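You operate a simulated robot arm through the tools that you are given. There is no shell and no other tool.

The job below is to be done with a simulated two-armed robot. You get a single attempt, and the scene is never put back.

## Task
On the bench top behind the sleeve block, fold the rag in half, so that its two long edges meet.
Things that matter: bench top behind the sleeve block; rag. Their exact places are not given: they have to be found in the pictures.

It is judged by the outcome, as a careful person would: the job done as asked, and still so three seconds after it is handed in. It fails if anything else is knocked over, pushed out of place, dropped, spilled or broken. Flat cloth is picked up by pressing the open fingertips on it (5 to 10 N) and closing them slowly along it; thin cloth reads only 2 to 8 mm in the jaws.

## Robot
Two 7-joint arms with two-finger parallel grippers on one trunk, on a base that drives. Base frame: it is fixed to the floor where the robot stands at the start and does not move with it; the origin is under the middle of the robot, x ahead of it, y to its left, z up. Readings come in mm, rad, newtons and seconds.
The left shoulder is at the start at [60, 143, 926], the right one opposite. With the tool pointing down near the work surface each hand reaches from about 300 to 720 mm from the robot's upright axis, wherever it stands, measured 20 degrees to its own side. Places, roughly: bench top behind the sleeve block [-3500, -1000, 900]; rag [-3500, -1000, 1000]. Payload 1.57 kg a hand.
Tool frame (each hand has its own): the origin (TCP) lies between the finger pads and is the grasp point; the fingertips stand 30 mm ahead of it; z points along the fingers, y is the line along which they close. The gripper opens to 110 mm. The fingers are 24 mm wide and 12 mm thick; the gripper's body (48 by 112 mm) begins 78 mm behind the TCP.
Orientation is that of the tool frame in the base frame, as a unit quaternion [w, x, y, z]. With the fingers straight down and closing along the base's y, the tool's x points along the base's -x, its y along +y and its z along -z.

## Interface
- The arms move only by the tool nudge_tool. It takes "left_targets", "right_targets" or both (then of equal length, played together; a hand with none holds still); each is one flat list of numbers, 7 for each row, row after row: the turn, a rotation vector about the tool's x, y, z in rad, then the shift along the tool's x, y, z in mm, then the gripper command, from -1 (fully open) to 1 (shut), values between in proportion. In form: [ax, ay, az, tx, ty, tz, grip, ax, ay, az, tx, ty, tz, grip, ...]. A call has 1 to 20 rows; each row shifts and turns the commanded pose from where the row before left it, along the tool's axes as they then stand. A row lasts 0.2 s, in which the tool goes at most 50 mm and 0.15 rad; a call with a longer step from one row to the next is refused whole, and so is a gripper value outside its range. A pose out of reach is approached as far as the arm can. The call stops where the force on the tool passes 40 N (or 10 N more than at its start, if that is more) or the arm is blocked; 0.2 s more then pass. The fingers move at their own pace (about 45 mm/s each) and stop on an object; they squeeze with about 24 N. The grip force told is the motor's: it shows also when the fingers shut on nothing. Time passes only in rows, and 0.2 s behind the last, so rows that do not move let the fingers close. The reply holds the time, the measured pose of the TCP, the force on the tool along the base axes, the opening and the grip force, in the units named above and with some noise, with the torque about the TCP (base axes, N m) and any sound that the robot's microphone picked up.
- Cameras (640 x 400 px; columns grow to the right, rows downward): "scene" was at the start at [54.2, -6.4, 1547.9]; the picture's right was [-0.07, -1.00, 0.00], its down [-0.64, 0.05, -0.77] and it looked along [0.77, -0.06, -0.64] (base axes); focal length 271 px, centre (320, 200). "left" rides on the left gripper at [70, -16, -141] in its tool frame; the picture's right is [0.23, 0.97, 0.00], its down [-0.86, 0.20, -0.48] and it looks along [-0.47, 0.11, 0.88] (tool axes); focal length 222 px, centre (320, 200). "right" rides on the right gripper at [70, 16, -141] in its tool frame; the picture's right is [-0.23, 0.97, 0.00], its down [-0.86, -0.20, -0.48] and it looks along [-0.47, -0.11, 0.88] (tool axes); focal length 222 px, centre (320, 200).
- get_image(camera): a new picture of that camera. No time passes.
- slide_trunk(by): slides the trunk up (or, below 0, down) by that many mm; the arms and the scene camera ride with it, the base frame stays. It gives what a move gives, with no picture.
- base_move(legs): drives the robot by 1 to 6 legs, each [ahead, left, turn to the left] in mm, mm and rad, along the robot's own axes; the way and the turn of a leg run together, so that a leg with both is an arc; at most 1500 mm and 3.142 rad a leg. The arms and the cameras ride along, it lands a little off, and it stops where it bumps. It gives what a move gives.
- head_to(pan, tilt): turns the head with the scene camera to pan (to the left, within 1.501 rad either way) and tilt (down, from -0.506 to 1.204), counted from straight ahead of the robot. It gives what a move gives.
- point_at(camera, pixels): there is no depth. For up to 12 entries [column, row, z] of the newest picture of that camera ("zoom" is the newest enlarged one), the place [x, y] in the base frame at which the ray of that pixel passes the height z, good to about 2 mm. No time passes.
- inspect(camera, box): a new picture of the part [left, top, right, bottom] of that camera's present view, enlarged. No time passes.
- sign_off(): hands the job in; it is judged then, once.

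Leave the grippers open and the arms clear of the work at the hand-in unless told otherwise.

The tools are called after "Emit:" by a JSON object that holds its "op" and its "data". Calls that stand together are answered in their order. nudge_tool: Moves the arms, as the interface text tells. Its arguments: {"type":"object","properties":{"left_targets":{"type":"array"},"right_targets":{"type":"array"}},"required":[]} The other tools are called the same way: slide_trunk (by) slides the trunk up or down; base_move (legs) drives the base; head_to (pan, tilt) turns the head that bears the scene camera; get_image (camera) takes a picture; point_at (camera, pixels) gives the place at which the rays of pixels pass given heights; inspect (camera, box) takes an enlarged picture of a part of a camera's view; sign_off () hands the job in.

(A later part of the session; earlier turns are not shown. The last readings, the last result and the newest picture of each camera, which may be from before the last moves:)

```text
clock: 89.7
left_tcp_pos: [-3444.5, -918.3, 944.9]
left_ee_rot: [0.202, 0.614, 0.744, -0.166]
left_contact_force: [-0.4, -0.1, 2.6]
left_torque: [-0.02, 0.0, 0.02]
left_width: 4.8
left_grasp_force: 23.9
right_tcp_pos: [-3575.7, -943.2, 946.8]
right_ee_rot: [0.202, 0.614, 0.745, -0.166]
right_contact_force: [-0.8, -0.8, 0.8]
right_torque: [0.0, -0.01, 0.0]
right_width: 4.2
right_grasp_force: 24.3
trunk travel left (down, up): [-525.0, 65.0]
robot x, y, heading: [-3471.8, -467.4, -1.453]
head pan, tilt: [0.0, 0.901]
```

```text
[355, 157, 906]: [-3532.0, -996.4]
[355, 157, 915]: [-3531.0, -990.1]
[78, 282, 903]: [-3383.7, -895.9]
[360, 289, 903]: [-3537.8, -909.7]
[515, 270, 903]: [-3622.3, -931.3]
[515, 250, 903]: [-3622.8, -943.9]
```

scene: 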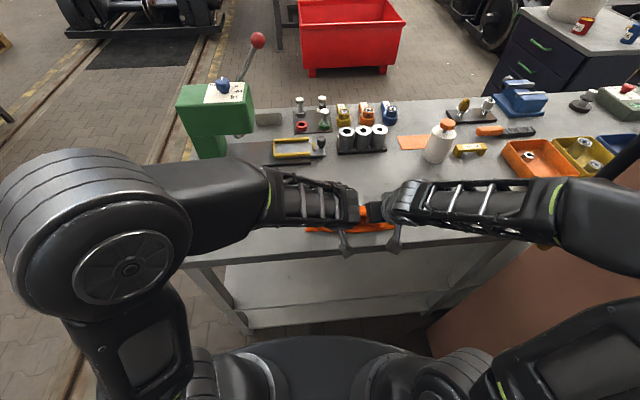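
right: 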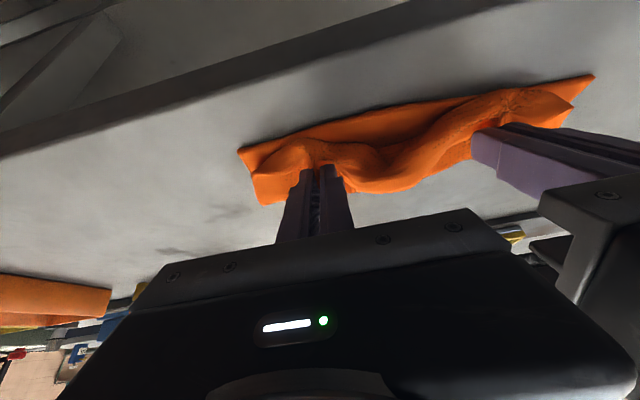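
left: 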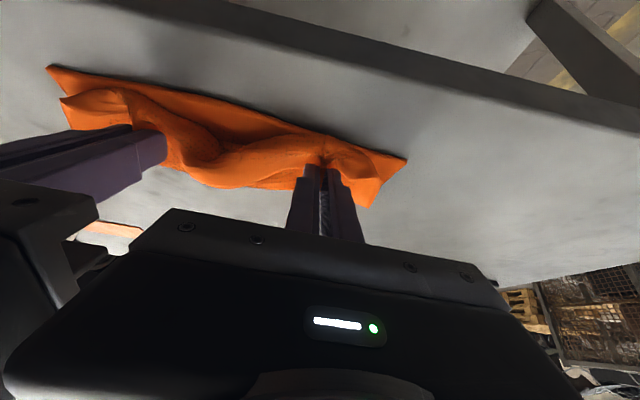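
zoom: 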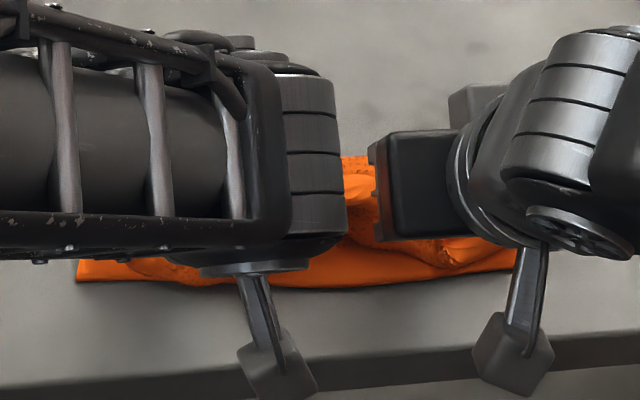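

The fold line sits at v≈80 instead of 100: the stiff cloth makes an S-curve at the jaws and took cloth from the lower half. If released now the upper edge would overshoot by about 28 mm. Still holding, I go back up the arc to v≈95, z≈1000 so the lower half lies down again, and try more lean there.

Emit:
{"op": "nudge_tool", "data": {"left_targets": [0, 0, 0, -11.1, 0, -6.55, 1, 0, 0, 0, -11.1, 0, -6.55, 1, 0, 0, 0, -11.1, 0, -6.55, 1, 0, 0, 0, -11.1, 0, -6.55, 1, 0, 0, 0, -12.05, 0, 4.2, 1, 0, 0, 0, -12.05, 0, 4.2, 1, 0, 0, 0, -12.05, 0, 4.2, 1, 0, 0, 0, -12.05, 0, 4.2, 1, 0, -0.05, 0, 0, 0, 0, 1, 0, -0.05, 0, 0, 0, 0, 1, 0, -0.05, 0, 0, 0, 0, 1, 0, -0.05, 0, 0, 0, 0, 1, 0, -0.05, 0, 0, 0, 0, 1, 0, -0.05, 0, 0, 0, 0, 1], "right_targets": [0, 0, 0, -11.1, 0, -6.55, 1, 0, 0, 0, -11.1, 0, -6.55, 1, 0, 0, 0, -11.1, 0, -6.55, 1, 0, 0, 0, -11.1, 0, -6.55, 1, 0, 0, 0, -12.05, 0, 4.2, 1, 0, 0, 0, -12.05, 0, 4.2, 1, 0, 0, 0, -12.05, 0, 4.2, 1, 0, 0, 0, -12.05, 0, 4.2, 1, 0, -0.05, 0, 0, 0, 0, 1, 0, -0.05, 0, 0, 0, 0, 1, 0, -0.05, 0, 0, 0, 0, 1, 0, -0.05, 0, 0, 0, 0, 1, 0, -0.05, 0, 0, 0, 0, 1, 0, -0.05, 0, 0, 0, 0, 1]}}

Emit:
{"op": "get_image", "data": {"camera": "scene"}}

Emit:
{"op": "inspect", "data": {"camera": "scene", "box": [290, 150, 410, 245]}}

```text
clock: 92.7
left_tcp_pos: [-3429.3, -989.1, 999.7]
left_ee_rot: [0.31, 0.583, 0.706, -0.256]
left_contact_force: [-0.1, -0.3, -0.1]
left_torque: [0.01, 0.01, -0.02]
left_width: 4.2
left_grasp_force: 23.7
right_tcp_pos: [-3562.6, -1016.7, 1000.3]
right_ee_rot: [0.31, 0.583, 0.706, -0.255]
right_contact_force: [0.3, -0.4, -1.1]
right_torque: [0.0, 0.02, -0.01]
right_width: 4.1
right_grasp_force: 24.3
trunk travel left (down, up): [-525.0, 65.0]
robot x, y, heading: [-3473.5, -469.9, -1.453]
head pan, tilt: [0.0, 0.901]
```

```text
taken
```

scene: 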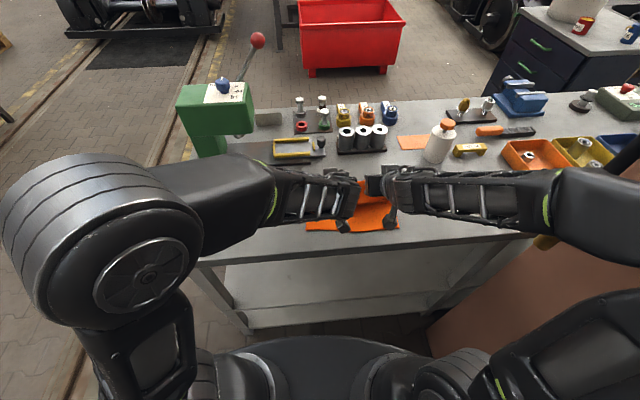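

```text
4.21 times, centred on (350, 198) of scene
```

zoom: 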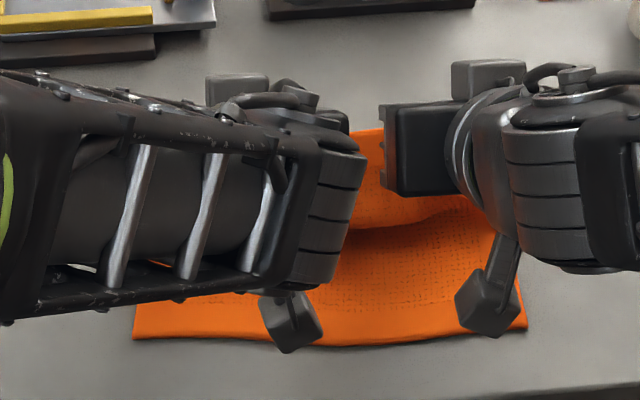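

The lean of 0.83 rad is reached by both here. I try a bit more (to about 1.1 rad) at this height.

Emit:
{"op": "nudge_tool", "data": {"left_targets": [0, -0.045, 0, 0, 0, 0, 1, 0, -0.045, 0, 0, 0, 0, 1, 0, -0.045, 0, 0, 0, 0, 1, 0, -0.045, 0, 0, 0, 0, 1, 0, -0.045, 0, 0, 0, 0, 1, 0, -0.045, 0, 0, 0, 0, 1], "right_targets": [0, -0.045, 0, 0, 0, 0, 1, 0, -0.045, 0, 0, 0, 0, 1, 0, -0.045, 0, 0, 0, 0, 1, 0, -0.045, 0, 0, 0, 0, 1, 0, -0.045, 0, 0, 0, 0, 1, 0, -0.045, 0, 0, 0, 0, 1]}}

Emit:
{"op": "get_image", "data": {"camera": "left"}}

Emit:
{"op": "get_image", "data": {"camera": "scene"}}

```text
clock: 94.0
left_tcp_pos: [-3429.4, -990.9, 1000.2]
left_ee_rot: [0.403, 0.543, 0.657, -0.333]
left_contact_force: [-0.1, 0.0, 1.1]
left_torque: [0.0, 0.01, 0.02]
left_width: 4.4
left_grasp_force: 24.0
right_tcp_pos: [-3562.3, -1017.1, 1001.7]
right_ee_rot: [0.402, 0.545, 0.656, -0.334]
right_contact_force: [0.6, 0.0, 0.1]
right_torque: [0.05, 0.01, -0.01]
right_width: 4.1
right_grasp_force: 23.9
trunk travel left (down, up): [-525.0, 65.0]
robot x, y, heading: [-3473.0, -467.8, -1.455]
head pan, tilt: [0.0, 0.901]
```

```text
taken
```

left: 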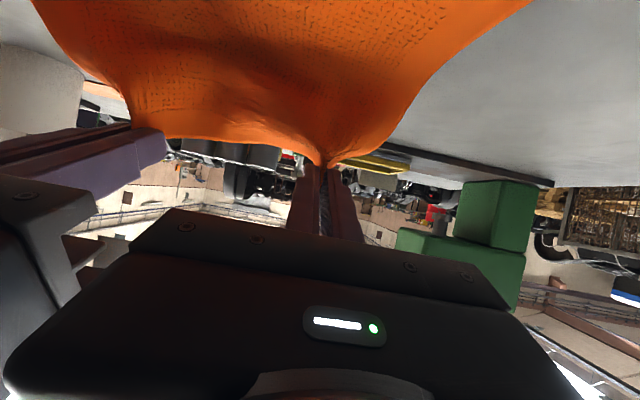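

```text
taken
```

scene: 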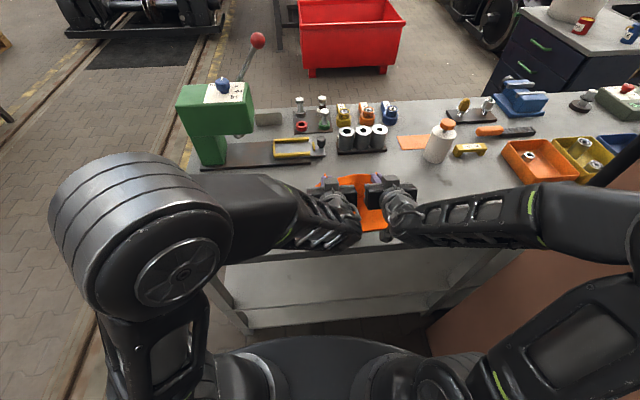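

Both hold the 1.1 rad lean. Now the fingers point well forward, so I bring the edge down along the arc again: first to v≈19, z≈979.

Emit:
{"op": "nudge_tool", "data": {"left_targets": [0, 0, 0, 3.45, 0, -13.4, 1, 0, 0, 0, 3.45, 0, -13.4, 1, 0, 0, 0, 9.7, 0, -9.1, 1, 0, 0, 0, 9.7, 0, -9.1, 1, 0, 0, 0, 12.8, 0, -5.3, 1, 0, 0, 0, 12.8, 0, -5.3, 1, 0, 0, 0, 0, 0, 0, 1], "right_targets": [0, 0, 0, 3.45, 0, -13.4, 1, 0, 0, 0, 3.45, 0, -13.4, 1, 0, 0, 0, 9.7, 0, -9.1, 1, 0, 0, 0, 9.7, 0, -9.1, 1, 0, 0, 0, 12.8, 0, -5.3, 1, 0, 0, 0, 12.8, 0, -5.3, 1, 0, 0, 0, 0, 0, 0, 1]}}

Emit:
{"op": "get_image", "data": {"camera": "scene"}}

Emit:
{"op": "get_image", "data": {"camera": "left"}}

Emit:
{"op": "head_to", "data": {"pan": -1.0, "tilt": 0.6}}

Emit:
{"op": "get_image", "data": {"camera": "scene"}}

```text
clock: 95.7
left_tcp_pos: [-3445.8, -917.6, 981.4]
left_ee_rot: [0.402, 0.544, 0.658, -0.332]
left_contact_force: [0.0, 0.0, 0.2]
left_torque: [0.03, 0.0, -0.02]
left_width: 4.5
left_grasp_force: 24.1
right_tcp_pos: [-3561.6, -1010.8, 990.3]
right_ee_rot: [0.403, 0.543, 0.658, -0.332]
right_contact_force: [0.3, 0.6, -0.3]
right_torque: [-0.02, 0.01, -0.01]
right_width: 4.1
right_grasp_force: 24.3
right hand out of reach, approached as far as the arm can: row 1, 2, 3, 4, 5, 6
trunk travel left (down, up): [-525.0, 65.0]
robot x, y, heading: [-3472.5, -469.9, -1.451]
head pan, tilt: [0.0, 0.901]
```

```text
taken
```

scene: 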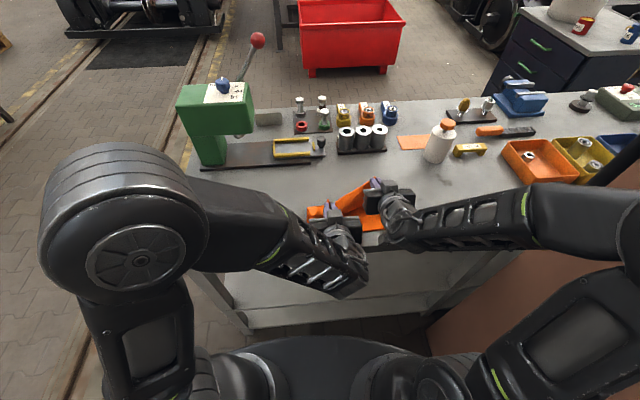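

```text
taken
```

left: 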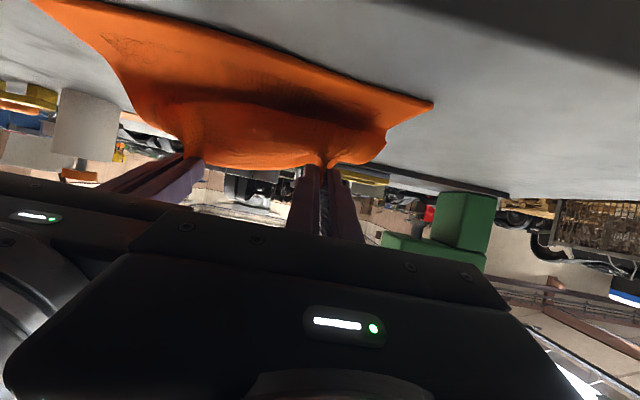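

```text
clock: 96.9
left_tcp_pos: [-3445.0, -917.2, 979.9]
left_ee_rot: [0.403, 0.543, 0.659, -0.331]
left_contact_force: [-0.4, -0.5, -0.1]
left_torque: [0.01, 0.01, 0.02]
left_width: 4.6
left_grasp_force: 23.6
right_tcp_pos: [-3560.1, -1010.5, 990.3]
right_ee_rot: [0.402, 0.543, 0.658, -0.332]
right_contact_force: [0.0, -0.2, 0.2]
right_torque: [0.02, 0.01, 0.0]
right_width: 4.3
right_grasp_force: 23.5
trunk travel left (down, up): [-525.0, 65.0]
robot x, y, heading: [-3472.8, -468.8, -1.453]
head pan, tilt: [-1.0, 0.6]
```

```text
taken
```

scene: 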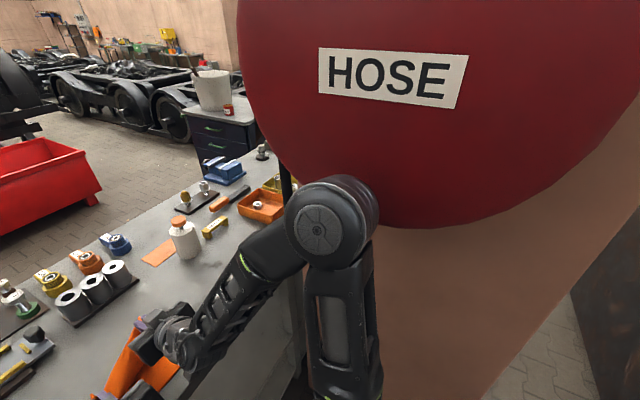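

The right arm is at its limit with this lean so near (it stayed at v≈89), while the left moved. The cloth is still held. I bring the left back beside it (v≈92, z≈1000), then I will use the base, driving back, to carry both hands evenly toward the near edge.

Emit:
{"op": "nudge_tool", "data": {"left_targets": [0, 0, 0, -12.8, 0, 5.3, 1, 0, 0, 0, -12.8, 0, 5.3, 1, 0, 0, 0, -9.7, 0, 9.1, 1, 0, 0, 0, -9.7, 0, 9.1, 1, 0, 0, 0, -3.45, 0, 13.4, 1, 0, 0, 0, -3.45, 0, 13.4, 1, 0, 0, 0, 0, 0, 0, 1], "right_targets": [0, 0, 0, -1.75, 0, -0.23, 1, 0, 0, 0, -1.75, 0, -0.23, 1, 0, 0, 0, -1.75, 0, -0.23, 1, 0, 0, 0, -1.75, 0, -0.23, 1, 0, 0, 0, -1.75, 0, -0.23, 1, 0, 0, 0, -1.75, 0, -0.23, 1, 0, 0, 0, 0, 0, 0, 1]}}

Emit:
{"op": "head_to", "data": {"pan": 0, "tilt": 0.9}}

Emit:
{"op": "get_image", "data": {"camera": "scene"}}

Emit:
{"op": "get_image", "data": {"camera": "left"}}

```text
clock: 98.5
left_tcp_pos: [-3429.9, -990.6, 1001.9]
left_ee_rot: [0.402, 0.543, 0.658, -0.333]
left_contact_force: [-0.8, -0.4, 0.1]
left_torque: [-0.01, -0.02, -0.01]
left_width: 4.4
left_grasp_force: 23.8
right_tcp_pos: [-3560.0, -1014.2, 998.4]
right_ee_rot: [0.401, 0.544, 0.658, -0.332]
right_contact_force: [-0.7, 0.7, -0.8]
right_torque: [-0.02, 0.02, 0.0]
right_width: 4.1
right_grasp_force: 24.0
trunk travel left (down, up): [-525.0, 65.0]
robot x, y, heading: [-3473.9, -467.8, -1.45]
head pan, tilt: [-1.0, 0.6]
```

```text
clock: 99.8
left_tcp_pos: [-3430.0, -991.2, 999.8]
left_ee_rot: [0.402, 0.543, 0.658, -0.332]
left_contact_force: [0.0, 0.1, -1.2]
left_torque: [0.0, 0.01, 0.01]
left_width: 4.6
left_grasp_force: 24.5
right_tcp_pos: [-3560.7, -1014.8, 997.7]
right_ee_rot: [0.402, 0.544, 0.657, -0.333]
right_contact_force: [-0.5, -0.2, -0.1]
right_torque: [0.04, 0.0, 0.01]
right_width: 4.1
right_grasp_force: 24.1
trunk travel left (down, up): [-525.0, 65.0]
robot x, y, heading: [-3473.5, -468.5, -1.454]
head pan, tilt: [0.0, 0.901]
```

```text
taken
```

scene: 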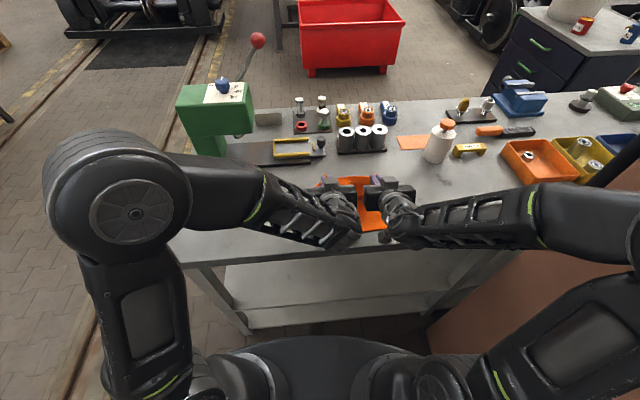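

```text
taken
```

left: 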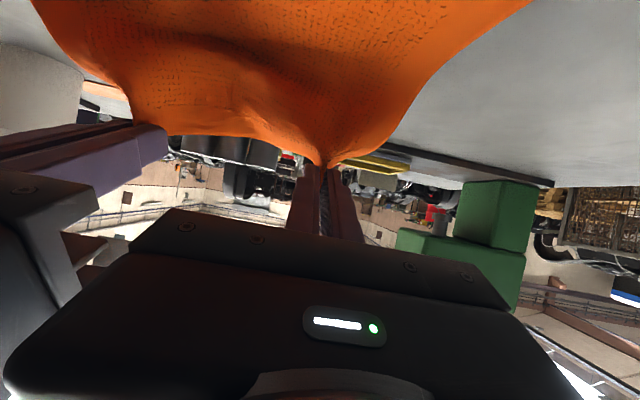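

Both hands are side by side at v≈92 again. I lower 10 mm (the right reached z=990 before) and then drive the base back 50 mm, which carries both hands to v≈40.

Emit:
{"op": "nudge_tool", "data": {"left_targets": [0, 0, 0, 4.9, 0, 1.4, 1, 0, 0, 0, 4.9, 0, 1.4, 1, 0, 0, 0, 0, 0, 0, 1], "right_targets": [0, 0, 0, 3.5, 0, 0.9, 1, 0, 0, 0, 3.5, 0, 0.9, 1, 0, 0, 0, 0, 0, 0, 1]}}

Emit:
{"op": "base_move", "data": {"legs": [[-50, 0, 0]]}}

Emit:
{"op": "get_image", "data": {"camera": "scene"}}

Emit:
{"op": "get_image", "data": {"camera": "left"}}

```text
clock: 100.6
left_tcp_pos: [-3430.8, -986.9, 991.5]
left_ee_rot: [0.402, 0.543, 0.658, -0.332]
left_contact_force: [0.0, 0.7, -0.1]
left_torque: [0.04, 0.02, 0.0]
left_width: 4.4
left_grasp_force: 24.5
right_tcp_pos: [-3560.7, -1012.4, 992.6]
right_ee_rot: [0.403, 0.543, 0.658, -0.332]
right_contact_force: [-0.8, 1.2, 0.1]
right_torque: [-0.02, 0.03, -0.01]
right_width: 4.1
right_grasp_force: 23.8
trunk travel left (down, up): [-525.0, 65.0]
robot x, y, heading: [-3472.9, -469.7, -1.454]
head pan, tilt: [0.0, 0.901]
```

```text
clock: 101.5
left_tcp_pos: [-3437.0, -938.5, 992.5]
left_ee_rot: [0.403, 0.543, 0.657, -0.333]
left_contact_force: [0.1, -0.2, 0.2]
left_torque: [0.01, 0.04, 0.0]
left_width: 4.4
left_grasp_force: 23.6
right_tcp_pos: [-3564.5, -963.6, 993.5]
right_ee_rot: [0.403, 0.543, 0.657, -0.333]
right_contact_force: [-0.2, 0.1, 0.1]
right_torque: [-0.01, 0.05, 0.02]
right_width: 4.4
right_grasp_force: 24.4
trunk travel left (down, up): [-525.0, 65.0]
robot x, y, heading: [-3479.3, -417.7, -1.453]
head pan, tilt: [0.0, 0.901]
```

```text
taken
```

scene: 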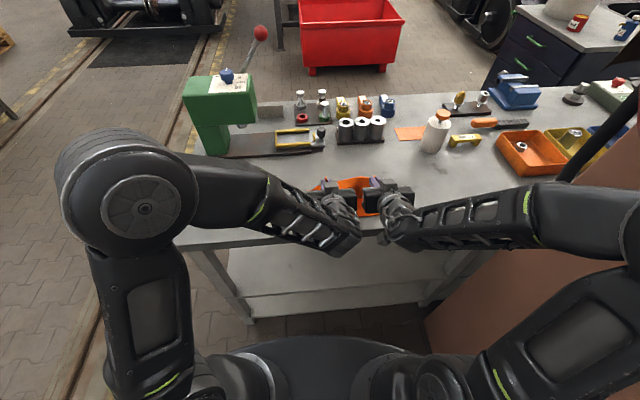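

```text
taken
```

left: 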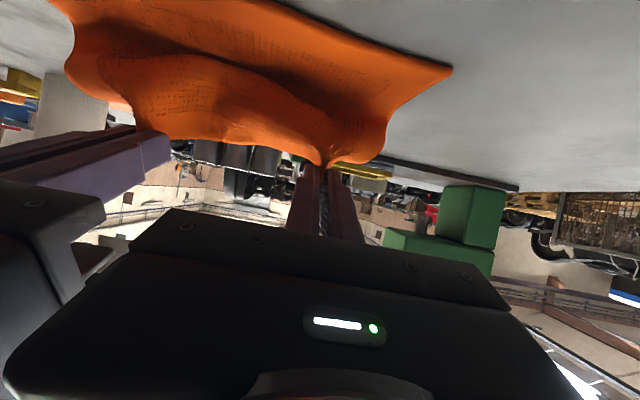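

The hands ride evenly: left v=41, right v=42. The right drifted 6 mm inward, which I correct; then base back 22 mm and trunk down 14 mm (the trunk can lower both hands without changing the arms).

Emit:
{"op": "nudge_tool", "data": {"left_targets": [0, 0, 0, 0, 0, 0, 1, 0, 0, 0, 0, 0, 0, 1], "right_targets": [0, 0, 0, 0, -2.5, 0, 1, 0, 0, 0, 0, -2.5, 0, 1]}}

Emit:
{"op": "base_move", "data": {"legs": [[-22, 0, 0]]}}

Emit:
{"op": "slide_trunk", "data": {"by": -14}}

Emit:
{"op": "get_image", "data": {"camera": "left"}}

Emit:
{"op": "get_image", "data": {"camera": "scene"}}

```text
clock: 102.1
left_tcp_pos: [-3435.9, -939.2, 990.5]
left_ee_rot: [0.402, 0.543, 0.658, -0.332]
left_contact_force: [-0.3, 0.4, 0.1]
left_torque: [-0.03, -0.02, 0.03]
left_width: 4.5
left_grasp_force: 23.9
right_tcp_pos: [-3569.2, -964.2, 991.7]
right_ee_rot: [0.402, 0.544, 0.658, -0.332]
right_contact_force: [0.6, 0.3, -0.3]
right_torque: [0.03, 0.01, 0.0]
right_width: 4.2
right_grasp_force: 24.0
trunk travel left (down, up): [-525.0, 65.0]
robot x, y, heading: [-3477.0, -418.6, -1.446]
head pan, tilt: [0.0, 0.901]
```

```text
clock: 102.9
left_tcp_pos: [-3439.3, -917.2, 992.0]
left_ee_rot: [0.403, 0.543, 0.657, -0.333]
left_contact_force: [0.1, 0.5, -0.1]
left_torque: [0.01, 0.02, 0.03]
left_width: 4.5
left_grasp_force: 24.3
right_tcp_pos: [-3572.8, -942.3, 992.5]
right_ee_rot: [0.403, 0.543, 0.657, -0.333]
right_contact_force: [0.1, 0.4, 0.6]
right_torque: [0.03, 0.03, -0.04]
right_width: 4.1
right_grasp_force: 23.3
trunk travel left (down, up): [-525.0, 65.0]
robot x, y, heading: [-3482.7, -397.1, -1.454]
head pan, tilt: [0.0, 0.901]
```

```text
clock: 103.5
left_tcp_pos: [-3438.8, -917.2, 977.3]
left_ee_rot: [0.402, 0.543, 0.658, -0.332]
left_contact_force: [-0.8, 0.2, 0.7]
left_torque: [-0.01, 0.01, 0.01]
left_width: 4.5
left_grasp_force: 24.0
right_tcp_pos: [-3573.0, -942.0, 977.2]
right_ee_rot: [0.401, 0.544, 0.657, -0.333]
right_contact_force: [0.1, 0.3, 0.1]
right_torque: [0.0, -0.03, -0.01]
right_width: 4.1
right_grasp_force: 24.1
trunk travel left (down, up): [-511.0, 79.0]
robot x, y, heading: [-3480.9, -397.5, -1.444]
head pan, tilt: [0.0, 0.901]
```

```text
taken
```

left: 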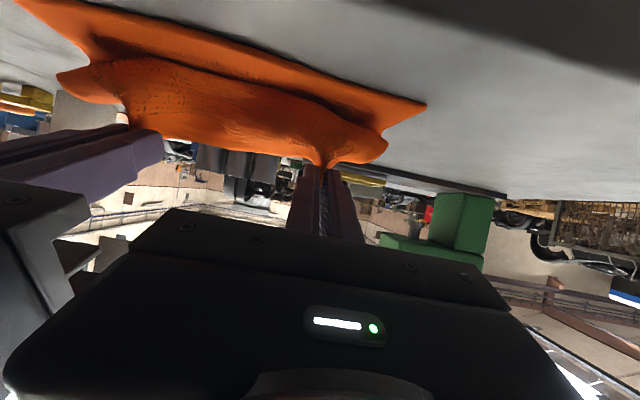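

```text
taken
```

scene: 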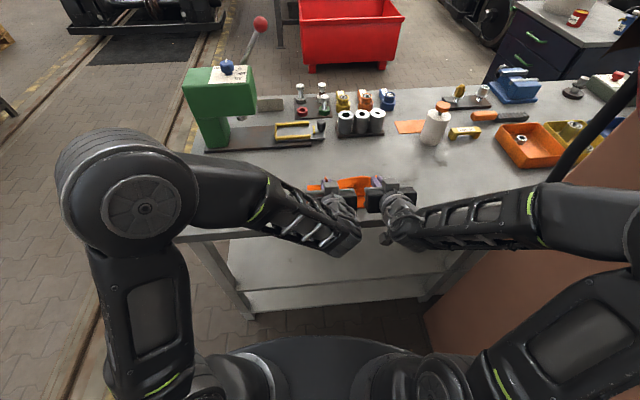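

Going well: left v=20, right v=19, z=977. Next base back 14 mm and trunk down 23 mm.

Emit:
{"op": "base_move", "data": {"legs": [[-14, 0, 0]]}}

Emit:
{"op": "slide_trunk", "data": {"by": -23}}

Emit:
{"op": "get_image", "data": {"camera": "left"}}

Emit:
{"op": "get_image", "data": {"camera": "right"}}

Emit:
{"op": "inspect", "data": {"camera": "scene", "box": [290, 150, 430, 250]}}

```text
clock: 104.3
left_tcp_pos: [-3441.2, -902.4, 977.4]
left_ee_rot: [0.403, 0.543, 0.658, -0.333]
left_contact_force: [0.0, 0.2, 0.0]
left_torque: [0.06, 0.01, 0.02]
left_width: 4.6
left_grasp_force: 24.0
right_tcp_pos: [-3574.2, -928.9, 979.3]
right_ee_rot: [0.402, 0.544, 0.656, -0.334]
right_contact_force: [-0.1, 0.1, -0.1]
right_torque: [0.0, 0.01, -0.01]
right_width: 4.3
right_grasp_force: 23.9
trunk travel left (down, up): [-511.0, 79.0]
robot x, y, heading: [-3479.4, -385.7, -1.451]
head pan, tilt: [0.0, 0.901]
```

```text
clock: 105.0
left_tcp_pos: [-3440.6, -903.0, 953.5]
left_ee_rot: [0.402, 0.543, 0.658, -0.332]
left_contact_force: [0.6, -0.3, 0.0]
left_torque: [-0.02, -0.02, 0.0]
left_width: 4.5
left_grasp_force: 23.8
right_tcp_pos: [-3574.2, -928.2, 955.2]
right_ee_rot: [0.403, 0.543, 0.658, -0.332]
right_contact_force: [0.1, -0.2, 0.7]
right_torque: [0.02, 0.0, 0.0]
right_width: 4.2
right_grasp_force: 24.3
trunk travel left (down, up): [-488.0, 102.0]
robot x, y, heading: [-3482.2, -382.5, -1.453]
head pan, tilt: [0.0, 0.901]
```

```text
taken
```

left: 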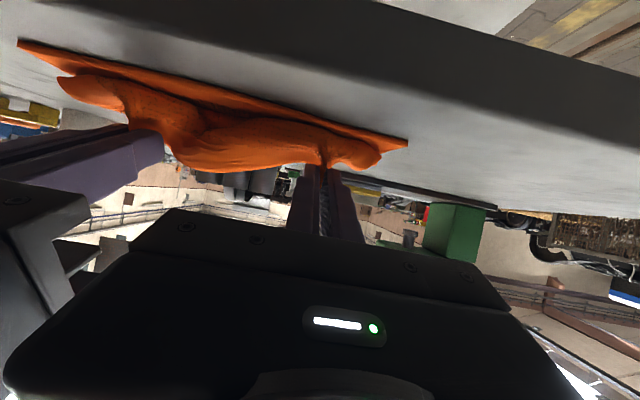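

```text
taken
```

right: 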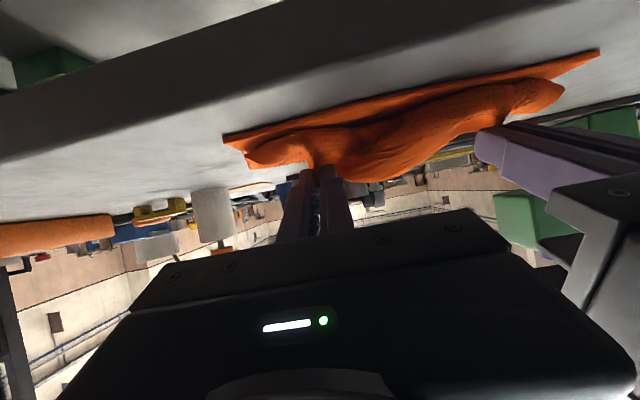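

```text
4.00 times, centred on (360, 200) of scene
```

zoom: 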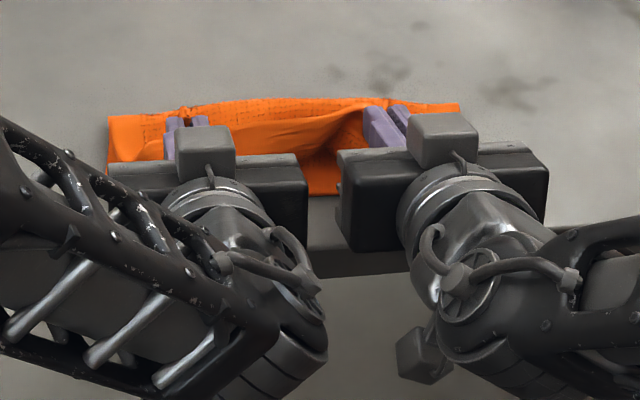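

The view from above shows the fold at the far side. I measure the fold line: zoom (110,118), (200,108), (300,99), (460,104), and near edge (320,193).

Emit:
{"op": "point_at", "data": {"camera": "zoom", "pixels": [[110, 118, 905], [200, 106, 915], [300, 98, 915], [300, 98, 905], [460, 104, 905], [320, 193, 903], [110, 175, 903]]}}

```text
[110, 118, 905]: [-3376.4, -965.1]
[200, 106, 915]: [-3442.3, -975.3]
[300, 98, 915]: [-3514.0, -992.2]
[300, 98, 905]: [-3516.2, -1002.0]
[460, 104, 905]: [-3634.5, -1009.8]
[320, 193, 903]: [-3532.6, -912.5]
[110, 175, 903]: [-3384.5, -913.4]
```

The fold's visible line is at v≈75–88 with slack in an S-curve near the jaws, so on release the edge may overshoot the near edge a little; that can be pushed back later with the fingertips on the single layer. I lower the trunk 18 mm more to bring the edge near the table.

Emit:
{"op": "slide_trunk", "data": {"by": -18}}

Emit:
{"op": "get_image", "data": {"camera": "left"}}

Emit:
{"op": "get_image", "data": {"camera": "right"}}

Emit:
{"op": "inspect", "data": {"camera": "scene", "box": [290, 150, 430, 250]}}

```text
clock: 105.6
left_tcp_pos: [-3441.3, -903.0, 937.2]
left_ee_rot: [0.403, 0.543, 0.657, -0.333]
left_contact_force: [-1.2, 0.1, 3.0]
left_torque: [-0.04, 0.06, -0.01]
left_width: 4.5
left_grasp_force: 23.6
right_tcp_pos: [-3575.3, -928.4, 938.9]
right_ee_rot: [0.402, 0.543, 0.657, -0.333]
right_contact_force: [0.5, -1.2, 2.6]
right_torque: [-0.05, -0.03, 0.01]
right_width: 4.1
right_grasp_force: 24.1
trunk travel left (down, up): [-470.0, 120.0]
robot x, y, heading: [-3480.9, -381.8, -1.445]
head pan, tilt: [0.0, 0.901]
```

```text
taken
```

left: 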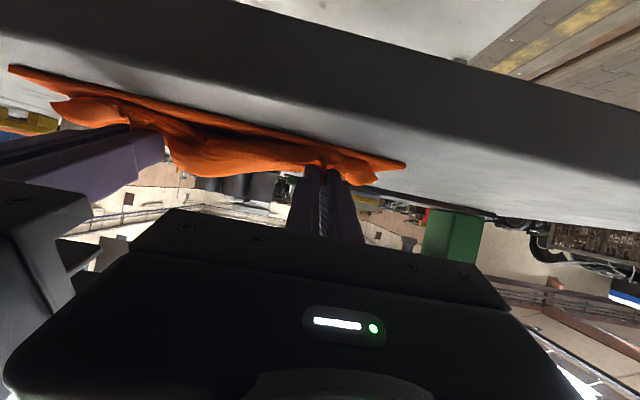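

```text
taken
```

right: 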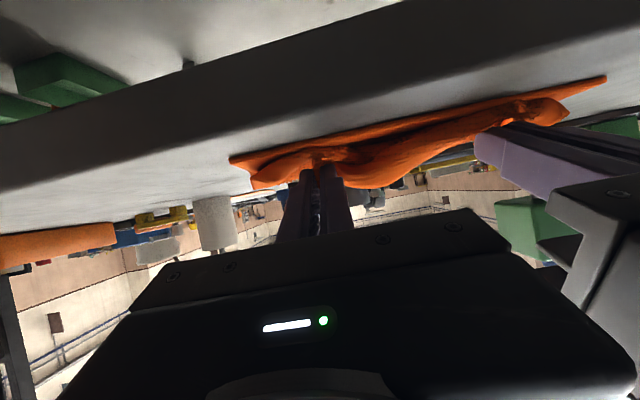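

```text
4.00 times, centred on (360, 200) of scene
```

zoom: 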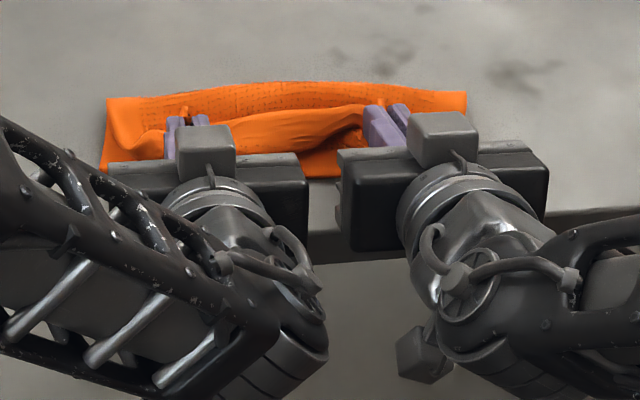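

Contact of about 3 N at both hands. I measure the fold line now: zoom (107,98), (280,83), (466,92).

Emit:
{"op": "point_at", "data": {"camera": "zoom", "pixels": [[107, 98, 905], [190, 91, 910], [280, 83, 910], [380, 84, 910], [466, 92, 905], [320, 175, 903], [104, 160, 903]]}}

Emit:
{"op": "inspect", "data": {"camera": "scene", "box": [300, 160, 380, 210]}}

```text
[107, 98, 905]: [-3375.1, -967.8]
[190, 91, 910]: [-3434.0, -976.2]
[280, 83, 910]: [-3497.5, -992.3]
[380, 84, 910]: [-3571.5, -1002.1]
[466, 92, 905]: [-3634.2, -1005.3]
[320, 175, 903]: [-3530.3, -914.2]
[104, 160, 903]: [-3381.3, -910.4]
```

```text
8.00 times, centred on (340, 185) of scene
```

zoom: 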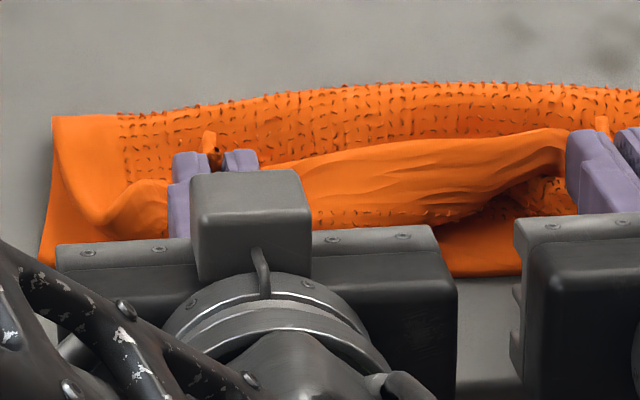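

Now it is clear: the flap's border is rolled back (the free edge points away from me at zoom row ~150, the roll at row ~215), and the fold line is at v≈80–85. So, still holding, I lift 6 mm and push both hands 22 mm toward the far side, moving the slack into the fold, then lower again.

Emit:
{"op": "nudge_tool", "data": {"left_targets": [0, 0, 0, -5.3, 0, -2.7, 1, 0, 0, 0, -3.33, 0, 6.53, 1, 0, 0, 0, -3.33, 0, 6.53, 1, 0, 0, 0, -3.33, 0, 6.53, 1, 0, 0, 0, 4.5, 0, 2.3, 1, 0, 0, 0, 0, 0, 0, 1], "right_targets": [0, 0, 0, -5.3, 0, -2.7, 1, 0, 0, 0, -3.33, 0, 6.53, 1, 0, 0, 0, -3.33, 0, 6.53, 1, 0, 0, 0, -3.33, 0, 6.53, 1, 0, 0, 0, 4.5, 0, 2.3, 1, 0, 0, 0, 0, 0, 0, 1]}}

Emit:
{"op": "inspect", "data": {"camera": "scene", "box": [290, 150, 430, 250]}}

Emit:
{"op": "point_at", "data": {"camera": "zoom", "pixels": [[107, 98, 905], [280, 83, 910], [466, 92, 905]]}}

```text
clock: 107.0
left_tcp_pos: [-3435.8, -926.9, 937.2]
left_ee_rot: [0.403, 0.543, 0.658, -0.333]
left_contact_force: [-0.1, -0.6, 2.9]
left_torque: [-0.02, -0.05, -0.01]
left_width: 4.4
left_grasp_force: 23.9
right_tcp_pos: [-3571.5, -950.1, 939.6]
right_ee_rot: [0.402, 0.544, 0.657, -0.333]
right_contact_force: [-0.8, 0.3, 2.3]
right_torque: [-0.05, 0.03, -0.02]
right_width: 4.3
right_grasp_force: 24.2
trunk travel left (down, up): [-470.0, 120.0]
robot x, y, heading: [-3481.1, -384.3, -1.453]
head pan, tilt: [0.0, 0.901]
```

```text
4.00 times, centred on (360, 200) of scene
```

zoom: 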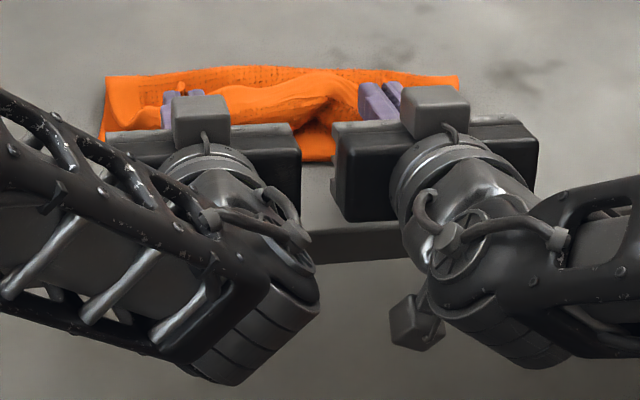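

```text
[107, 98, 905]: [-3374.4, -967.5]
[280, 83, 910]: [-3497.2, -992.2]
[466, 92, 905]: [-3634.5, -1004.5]
```

The fold line moved up in the picture: now (107,78), (270,66), (455,76). I read it, and the near edge (310,160).

Emit:
{"op": "point_at", "data": {"camera": "zoom", "pixels": [[107, 78, 905], [270, 66, 910], [380, 70, 910], [458, 76, 905], [315, 160, 903], [102, 138, 903], [310, 70, 920]]}}

Emit:
{"op": "inspect", "data": {"camera": "scene", "box": [300, 155, 380, 205]}}

Emit:
{"op": "get_image", "data": {"camera": "left"}}

Emit:
{"op": "get_image", "data": {"camera": "right"}}

```text
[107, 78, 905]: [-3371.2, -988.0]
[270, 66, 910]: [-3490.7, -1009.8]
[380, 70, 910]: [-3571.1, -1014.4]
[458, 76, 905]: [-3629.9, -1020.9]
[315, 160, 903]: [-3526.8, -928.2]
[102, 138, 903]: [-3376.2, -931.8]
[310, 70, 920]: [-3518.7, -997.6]
```

```text
8.00 times, centred on (340, 180) of scene
```

zoom: 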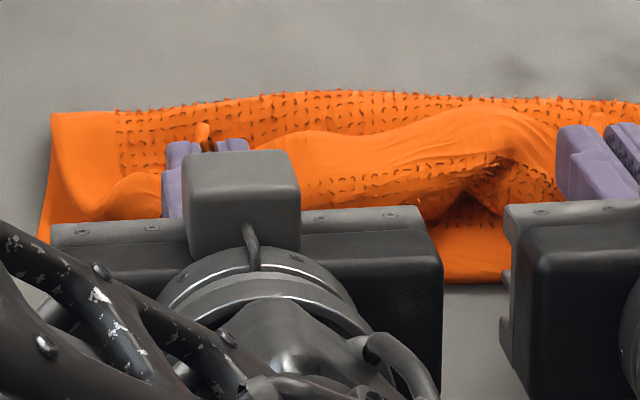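

```text
taken
```

left: 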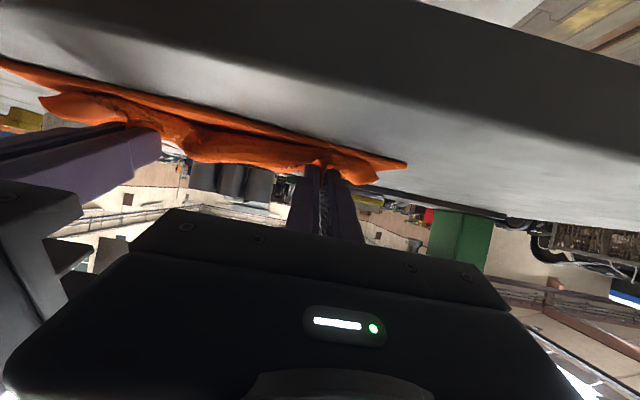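

```text
taken
```

right: 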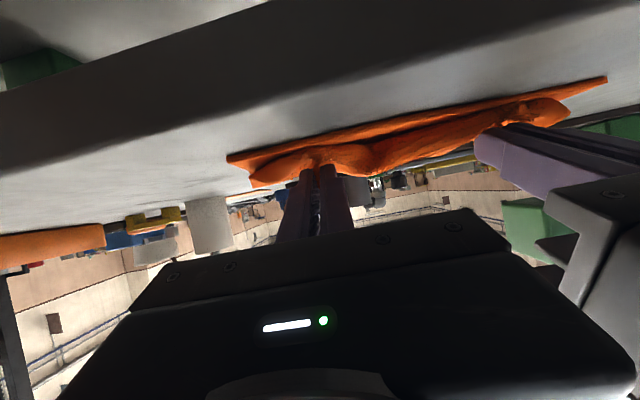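

The whole rag slid with the hands (near edge now at v≈14, fold at ≈101), so the proportions did not change. I release now: opening slowly while moving the hands outward, so the outer fingers drag the bunched corners out again; then I correct the edge by pushing the single layer.

Emit:
{"op": "nudge_tool", "data": {"left_targets": [0, 0, 0, 0, 0, 0, 0.93, 0, 0, 0, 0, 1.9, 0, 0.861, 0, 0, 0, 0, 1.9, 0, 0.791, 0, 0, 0, 0, 1.9, 0, 0.722, 0, 0, 0, 0, 1.9, 0, 0.652, 0, 0, 0, 0, 1.9, 0, 0.582, 0, 0, 0, 0, 1.9, 0, 0.513, 0, 0, 0, 0, 1.9, 0, 0.443, 0, 0, 0, 0, 1.9, 0, 0.373, 0, 0, 0, 0, 1.9, 0, 0.304, 0, 0, 0, 0, 1.9, 0, 0.234, 0, 0, 0, 0, 1.9, 0, 0.164, 0, 0, 0, 0, 0, 0, 0.164], "right_targets": [0, 0, 0, 0, 0, 0, 0.93, 0, 0, 0, 0, -1.9, 0, 0.861, 0, 0, 0, 0, -1.9, 0, 0.791, 0, 0, 0, 0, -1.9, 0, 0.722, 0, 0, 0, 0, -1.9, 0, 0.652, 0, 0, 0, 0, -1.9, 0, 0.582, 0, 0, 0, 0, -1.9, 0, 0.513, 0, 0, 0, 0, -1.9, 0, 0.443, 0, 0, 0, 0, -1.9, 0, 0.373, 0, 0, 0, 0, -1.9, 0, 0.304, 0, 0, 0, 0, -1.9, 0, 0.234, 0, 0, 0, 0, -1.9, 0, 0.164, 0, 0, 0, 0, 0, 0, 0.164]}}

Emit:
{"op": "inspect", "data": {"camera": "scene", "box": [290, 150, 410, 220]}}

Emit:
{"op": "get_image", "data": {"camera": "left"}}

Emit:
{"op": "get_image", "data": {"camera": "right"}}

```text
clock: 109.8
left_tcp_pos: [-3416.1, -921.1, 937.4]
left_ee_rot: [0.402, 0.544, 0.658, -0.332]
left_contact_force: [-0.5, -0.6, 1.6]
left_torque: [-0.03, 0.01, -0.05]
left_width: 45.1
left_grasp_force: 0.2
right_tcp_pos: [-3591.2, -953.3, 937.8]
right_ee_rot: [0.402, 0.543, 0.657, -0.333]
right_contact_force: [1.1, 0.6, 0.4]
right_torque: [-0.01, -0.02, -0.01]
right_width: 46.5
right_grasp_force: 0.3
trunk travel left (down, up): [-470.0, 120.0]
robot x, y, heading: [-3482.7, -385.2, -1.449]
head pan, tilt: [0.0, 0.901]
```

```text
5.33 times, centred on (350, 185) of scene
```

zoom: 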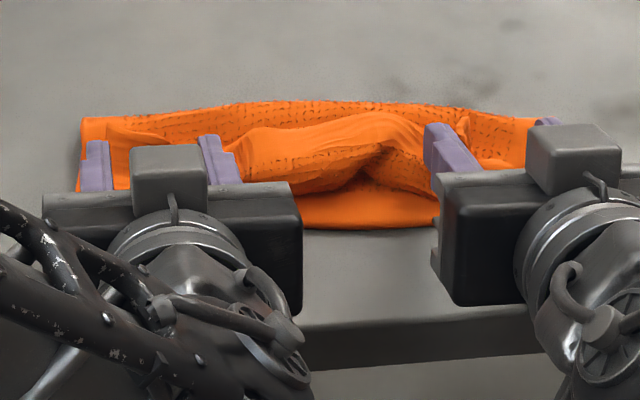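

```text
taken
```

left: 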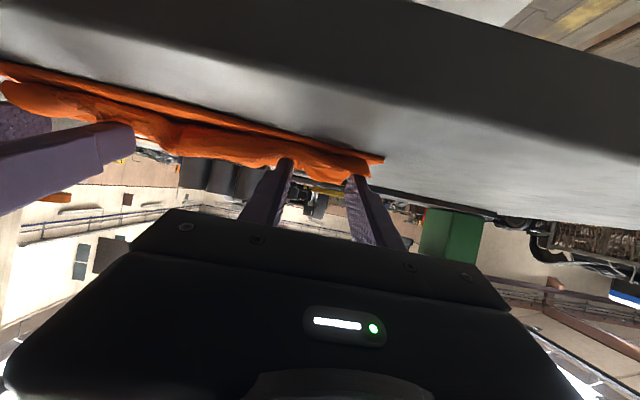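

```text
taken
```

right: 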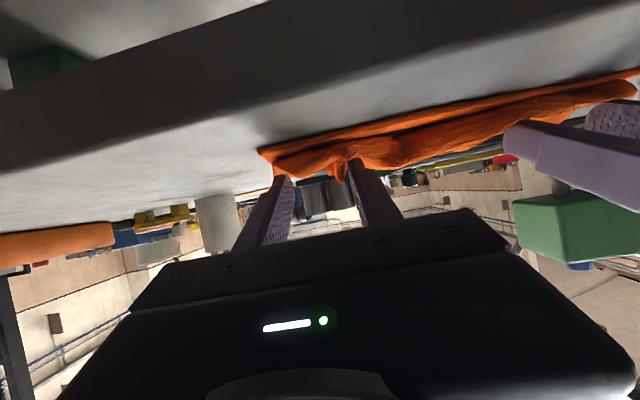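

The jaws let go (45 mm open). The border is still rolled back on top. I lift straight up with the trunk so the fingers come away from the cloth, and look.

Emit:
{"op": "slide_trunk", "data": {"by": 60}}

Emit:
{"op": "inspect", "data": {"camera": "scene", "box": [290, 150, 410, 230]}}

Emit:
{"op": "get_image", "data": {"camera": "left"}}

Emit:
{"op": "get_image", "data": {"camera": "right"}}

```text
clock: 110.8
left_tcp_pos: [-3415.5, -921.3, 997.3]
left_ee_rot: [0.403, 0.543, 0.658, -0.332]
left_contact_force: [0.3, 0.4, -0.2]
left_torque: [-0.01, 0.02, 0.03]
left_width: 45.9
left_grasp_force: 0.0
right_tcp_pos: [-3591.2, -954.3, 998.1]
right_ee_rot: [0.402, 0.544, 0.657, -0.333]
right_contact_force: [0.2, 0.6, 0.1]
right_torque: [-0.02, 0.01, -0.02]
right_width: 45.9
right_grasp_force: 0.0
trunk travel left (down, up): [-530.0, 60.0]
robot x, y, heading: [-3480.0, -384.5, -1.453]
head pan, tilt: [0.0, 0.901]
```

```text
5.00 times, centred on (350, 190) of scene
```

zoom: 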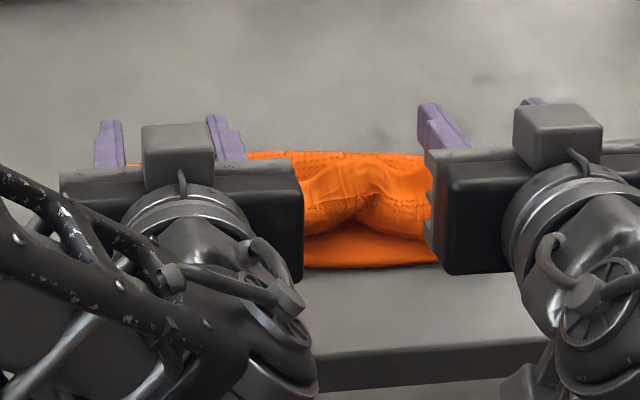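

```text
taken
```

left: 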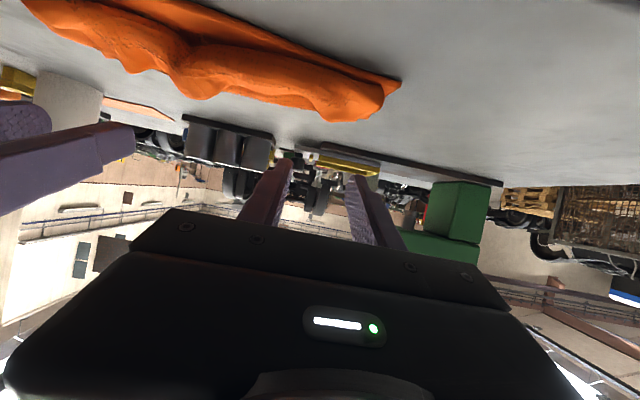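

```text
taken
```

right: 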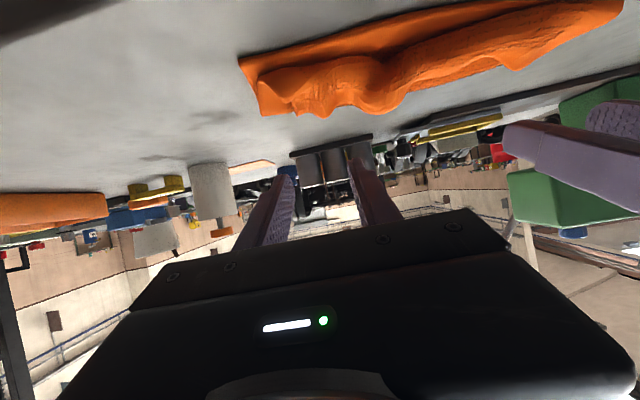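

I undo most of the lean and spread the hands to the sides so the head camera can see the rag.

Emit:
{"op": "nudge_tool", "data": {"left_targets": [0, 0, 0, 0, 10, -10, 0.2, 0, 0.15, 0, 0, 25, 0, 0.2, 0, 0.15, 0, 0, 25, 0, 0.2, 0, 0.15, 0, 0, 25, 0, 0.2, 0, 0.15, 0, 0, 25, 0, 0.2, 0, 0.15, 0, 0, 25, 0, 0.2, 0, 0.15, 0, 0, 20, 0, 0.2, 0, 0.15, 0, 0, 0, 0, 0.2, 0, 0, 0, 0, 0, 0, 0.2], "right_targets": [0, 0, 0, 0, -10, -10, 0.2, 0, 0.15, 0, 0, -18, 0, 0.2, 0, 0.15, 0, 0, -18, 0, 0.2, 0, 0.15, 0, 0, -18, 0, 0.2, 0, 0.15, 0, 0, -18, 0, 0.2, 0, 0.15, 0, 0, -18, 0, 0.2, 0, 0.15, 0, 0, 0, 0, 0.2, 0, 0.15, 0, 0, 0, 0, 0.2, 0, 0, 0, 0, 0, 0, 0.2]}}

Emit:
{"op": "get_image", "data": {"camera": "scene"}}

Emit:
{"op": "inspect", "data": {"camera": "scene", "box": [280, 150, 420, 240]}}

```text
clock: 112.8
left_tcp_pos: [-3265.4, -883.8, 1003.6]
left_ee_rot: [0.018, 0.636, 0.771, -0.016]
left_contact_force: [0.3, 0.5, -0.5]
left_torque: [-0.01, 0.0, 0.03]
left_width: 44.2
left_grasp_force: 0.0
right_tcp_pos: [-3691.1, -962.7, 1002.7]
right_ee_rot: [0.033, 0.642, 0.765, -0.039]
right_contact_force: [-0.1, 0.3, -0.3]
right_torque: [-0.02, 0.0, 0.04]
right_width: 44.3
right_grasp_force: 0.0
right hand out of reach, approached as far as the arm can: row 4
trunk travel left (down, up): [-530.0, 60.0]
robot x, y, heading: [-3483.9, -380.8, -1.449]
head pan, tilt: [0.0, 0.901]
```

```text
taken
```

scene: 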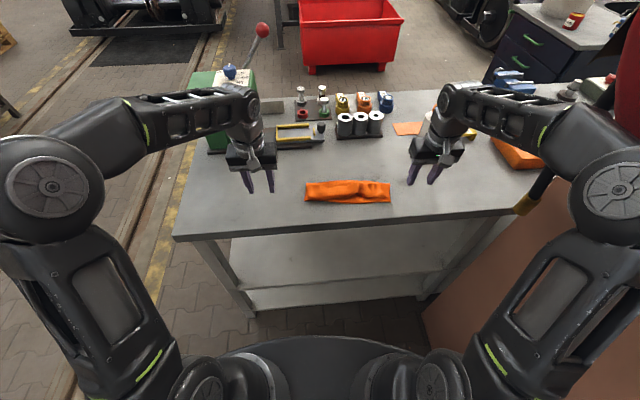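

```text
4.44 times, centred on (350, 195) of scene
```

zoom: 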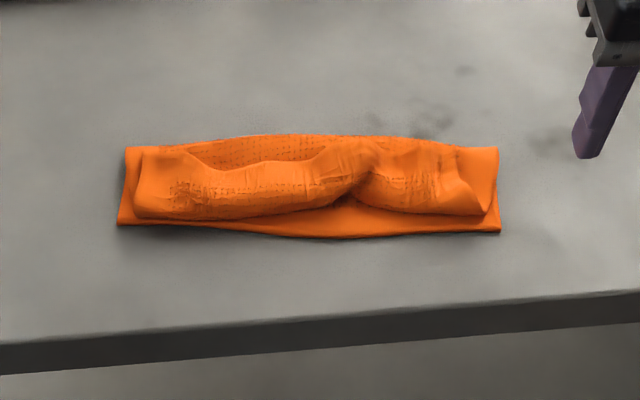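

The rag is folded, but the upper border (about 30–35 mm) is rolled back with its free edge pointing away from me. I zoom in closer to see the shape before unrolling it.

Emit:
{"op": "inspect", "data": {"camera": "scene", "box": [302, 170, 352, 210]}}

Emit:
{"op": "inspect", "data": {"camera": "scene", "box": [345, 170, 395, 210]}}

```text
10.00 times, centred on (327, 190) of scene
```

zoom: 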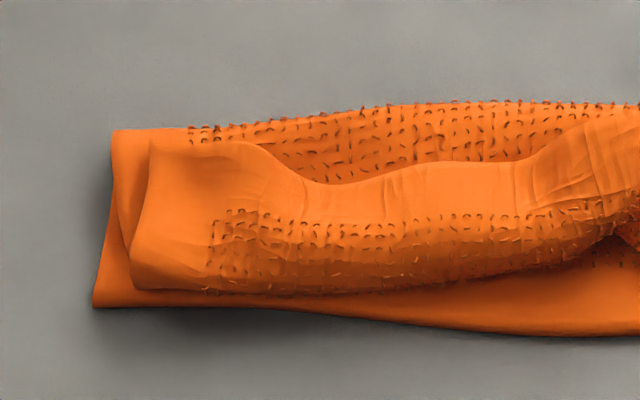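

```text
10.00 times, centred on (370, 190) of scene
```

zoom: 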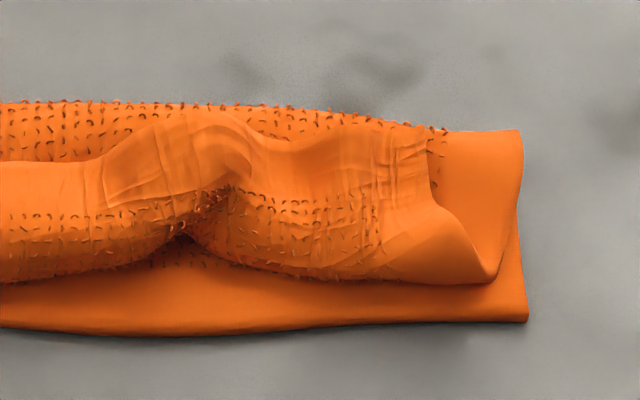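

Both faces are textured, but the shape is clear: fold at the far side, then the upper layer comes toward me, and its last ~40 mm is rolled back with the free edge (smooth border) on top. I measure this on one enlargement.

Emit:
{"op": "inspect", "data": {"camera": "scene", "box": [300, 165, 396, 225]}}

```text
6.67 times, centred on (348, 195) of scene
```

zoom: 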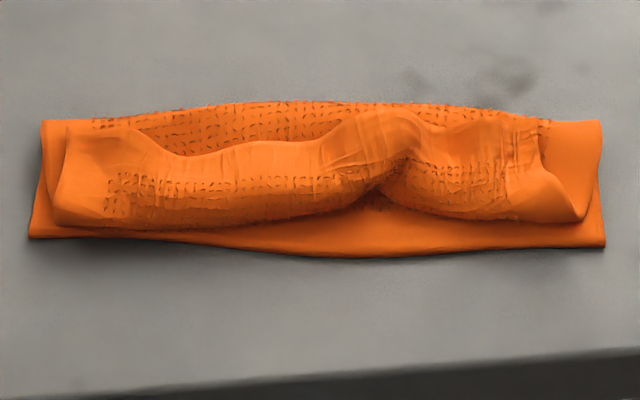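

Emit:
{"op": "point_at", "data": {"camera": "zoom", "pixels": [[42, 120, 906], [260, 103, 908], [600, 122, 906], [68, 127, 918], [175, 153, 918], [300, 138, 918], [400, 115, 922], [520, 120, 918], [180, 230, 910], [450, 217, 910], [30, 237, 903], [370, 257, 903]]}}

Emit:
{"op": "point_at", "data": {"camera": "zoom", "pixels": [[605, 246, 903], [585, 222, 908], [55, 218, 908], [375, 188, 912], [540, 125, 915], [545, 165, 915], [10, 395, 900], [630, 350, 900]]}}

```text
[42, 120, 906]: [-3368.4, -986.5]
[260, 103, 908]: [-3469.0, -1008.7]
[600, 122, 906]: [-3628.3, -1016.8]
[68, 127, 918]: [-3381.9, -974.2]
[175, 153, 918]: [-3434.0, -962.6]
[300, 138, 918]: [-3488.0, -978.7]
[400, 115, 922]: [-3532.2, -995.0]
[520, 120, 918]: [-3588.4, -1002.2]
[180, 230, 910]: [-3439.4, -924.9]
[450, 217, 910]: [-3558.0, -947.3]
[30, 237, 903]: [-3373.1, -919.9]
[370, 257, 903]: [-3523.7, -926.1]
```

```text
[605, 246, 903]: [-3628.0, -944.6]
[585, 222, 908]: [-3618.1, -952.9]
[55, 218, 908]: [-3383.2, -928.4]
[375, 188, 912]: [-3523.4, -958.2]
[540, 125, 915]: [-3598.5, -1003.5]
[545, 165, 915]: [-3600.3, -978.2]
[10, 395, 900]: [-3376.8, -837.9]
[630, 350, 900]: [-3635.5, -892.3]
```

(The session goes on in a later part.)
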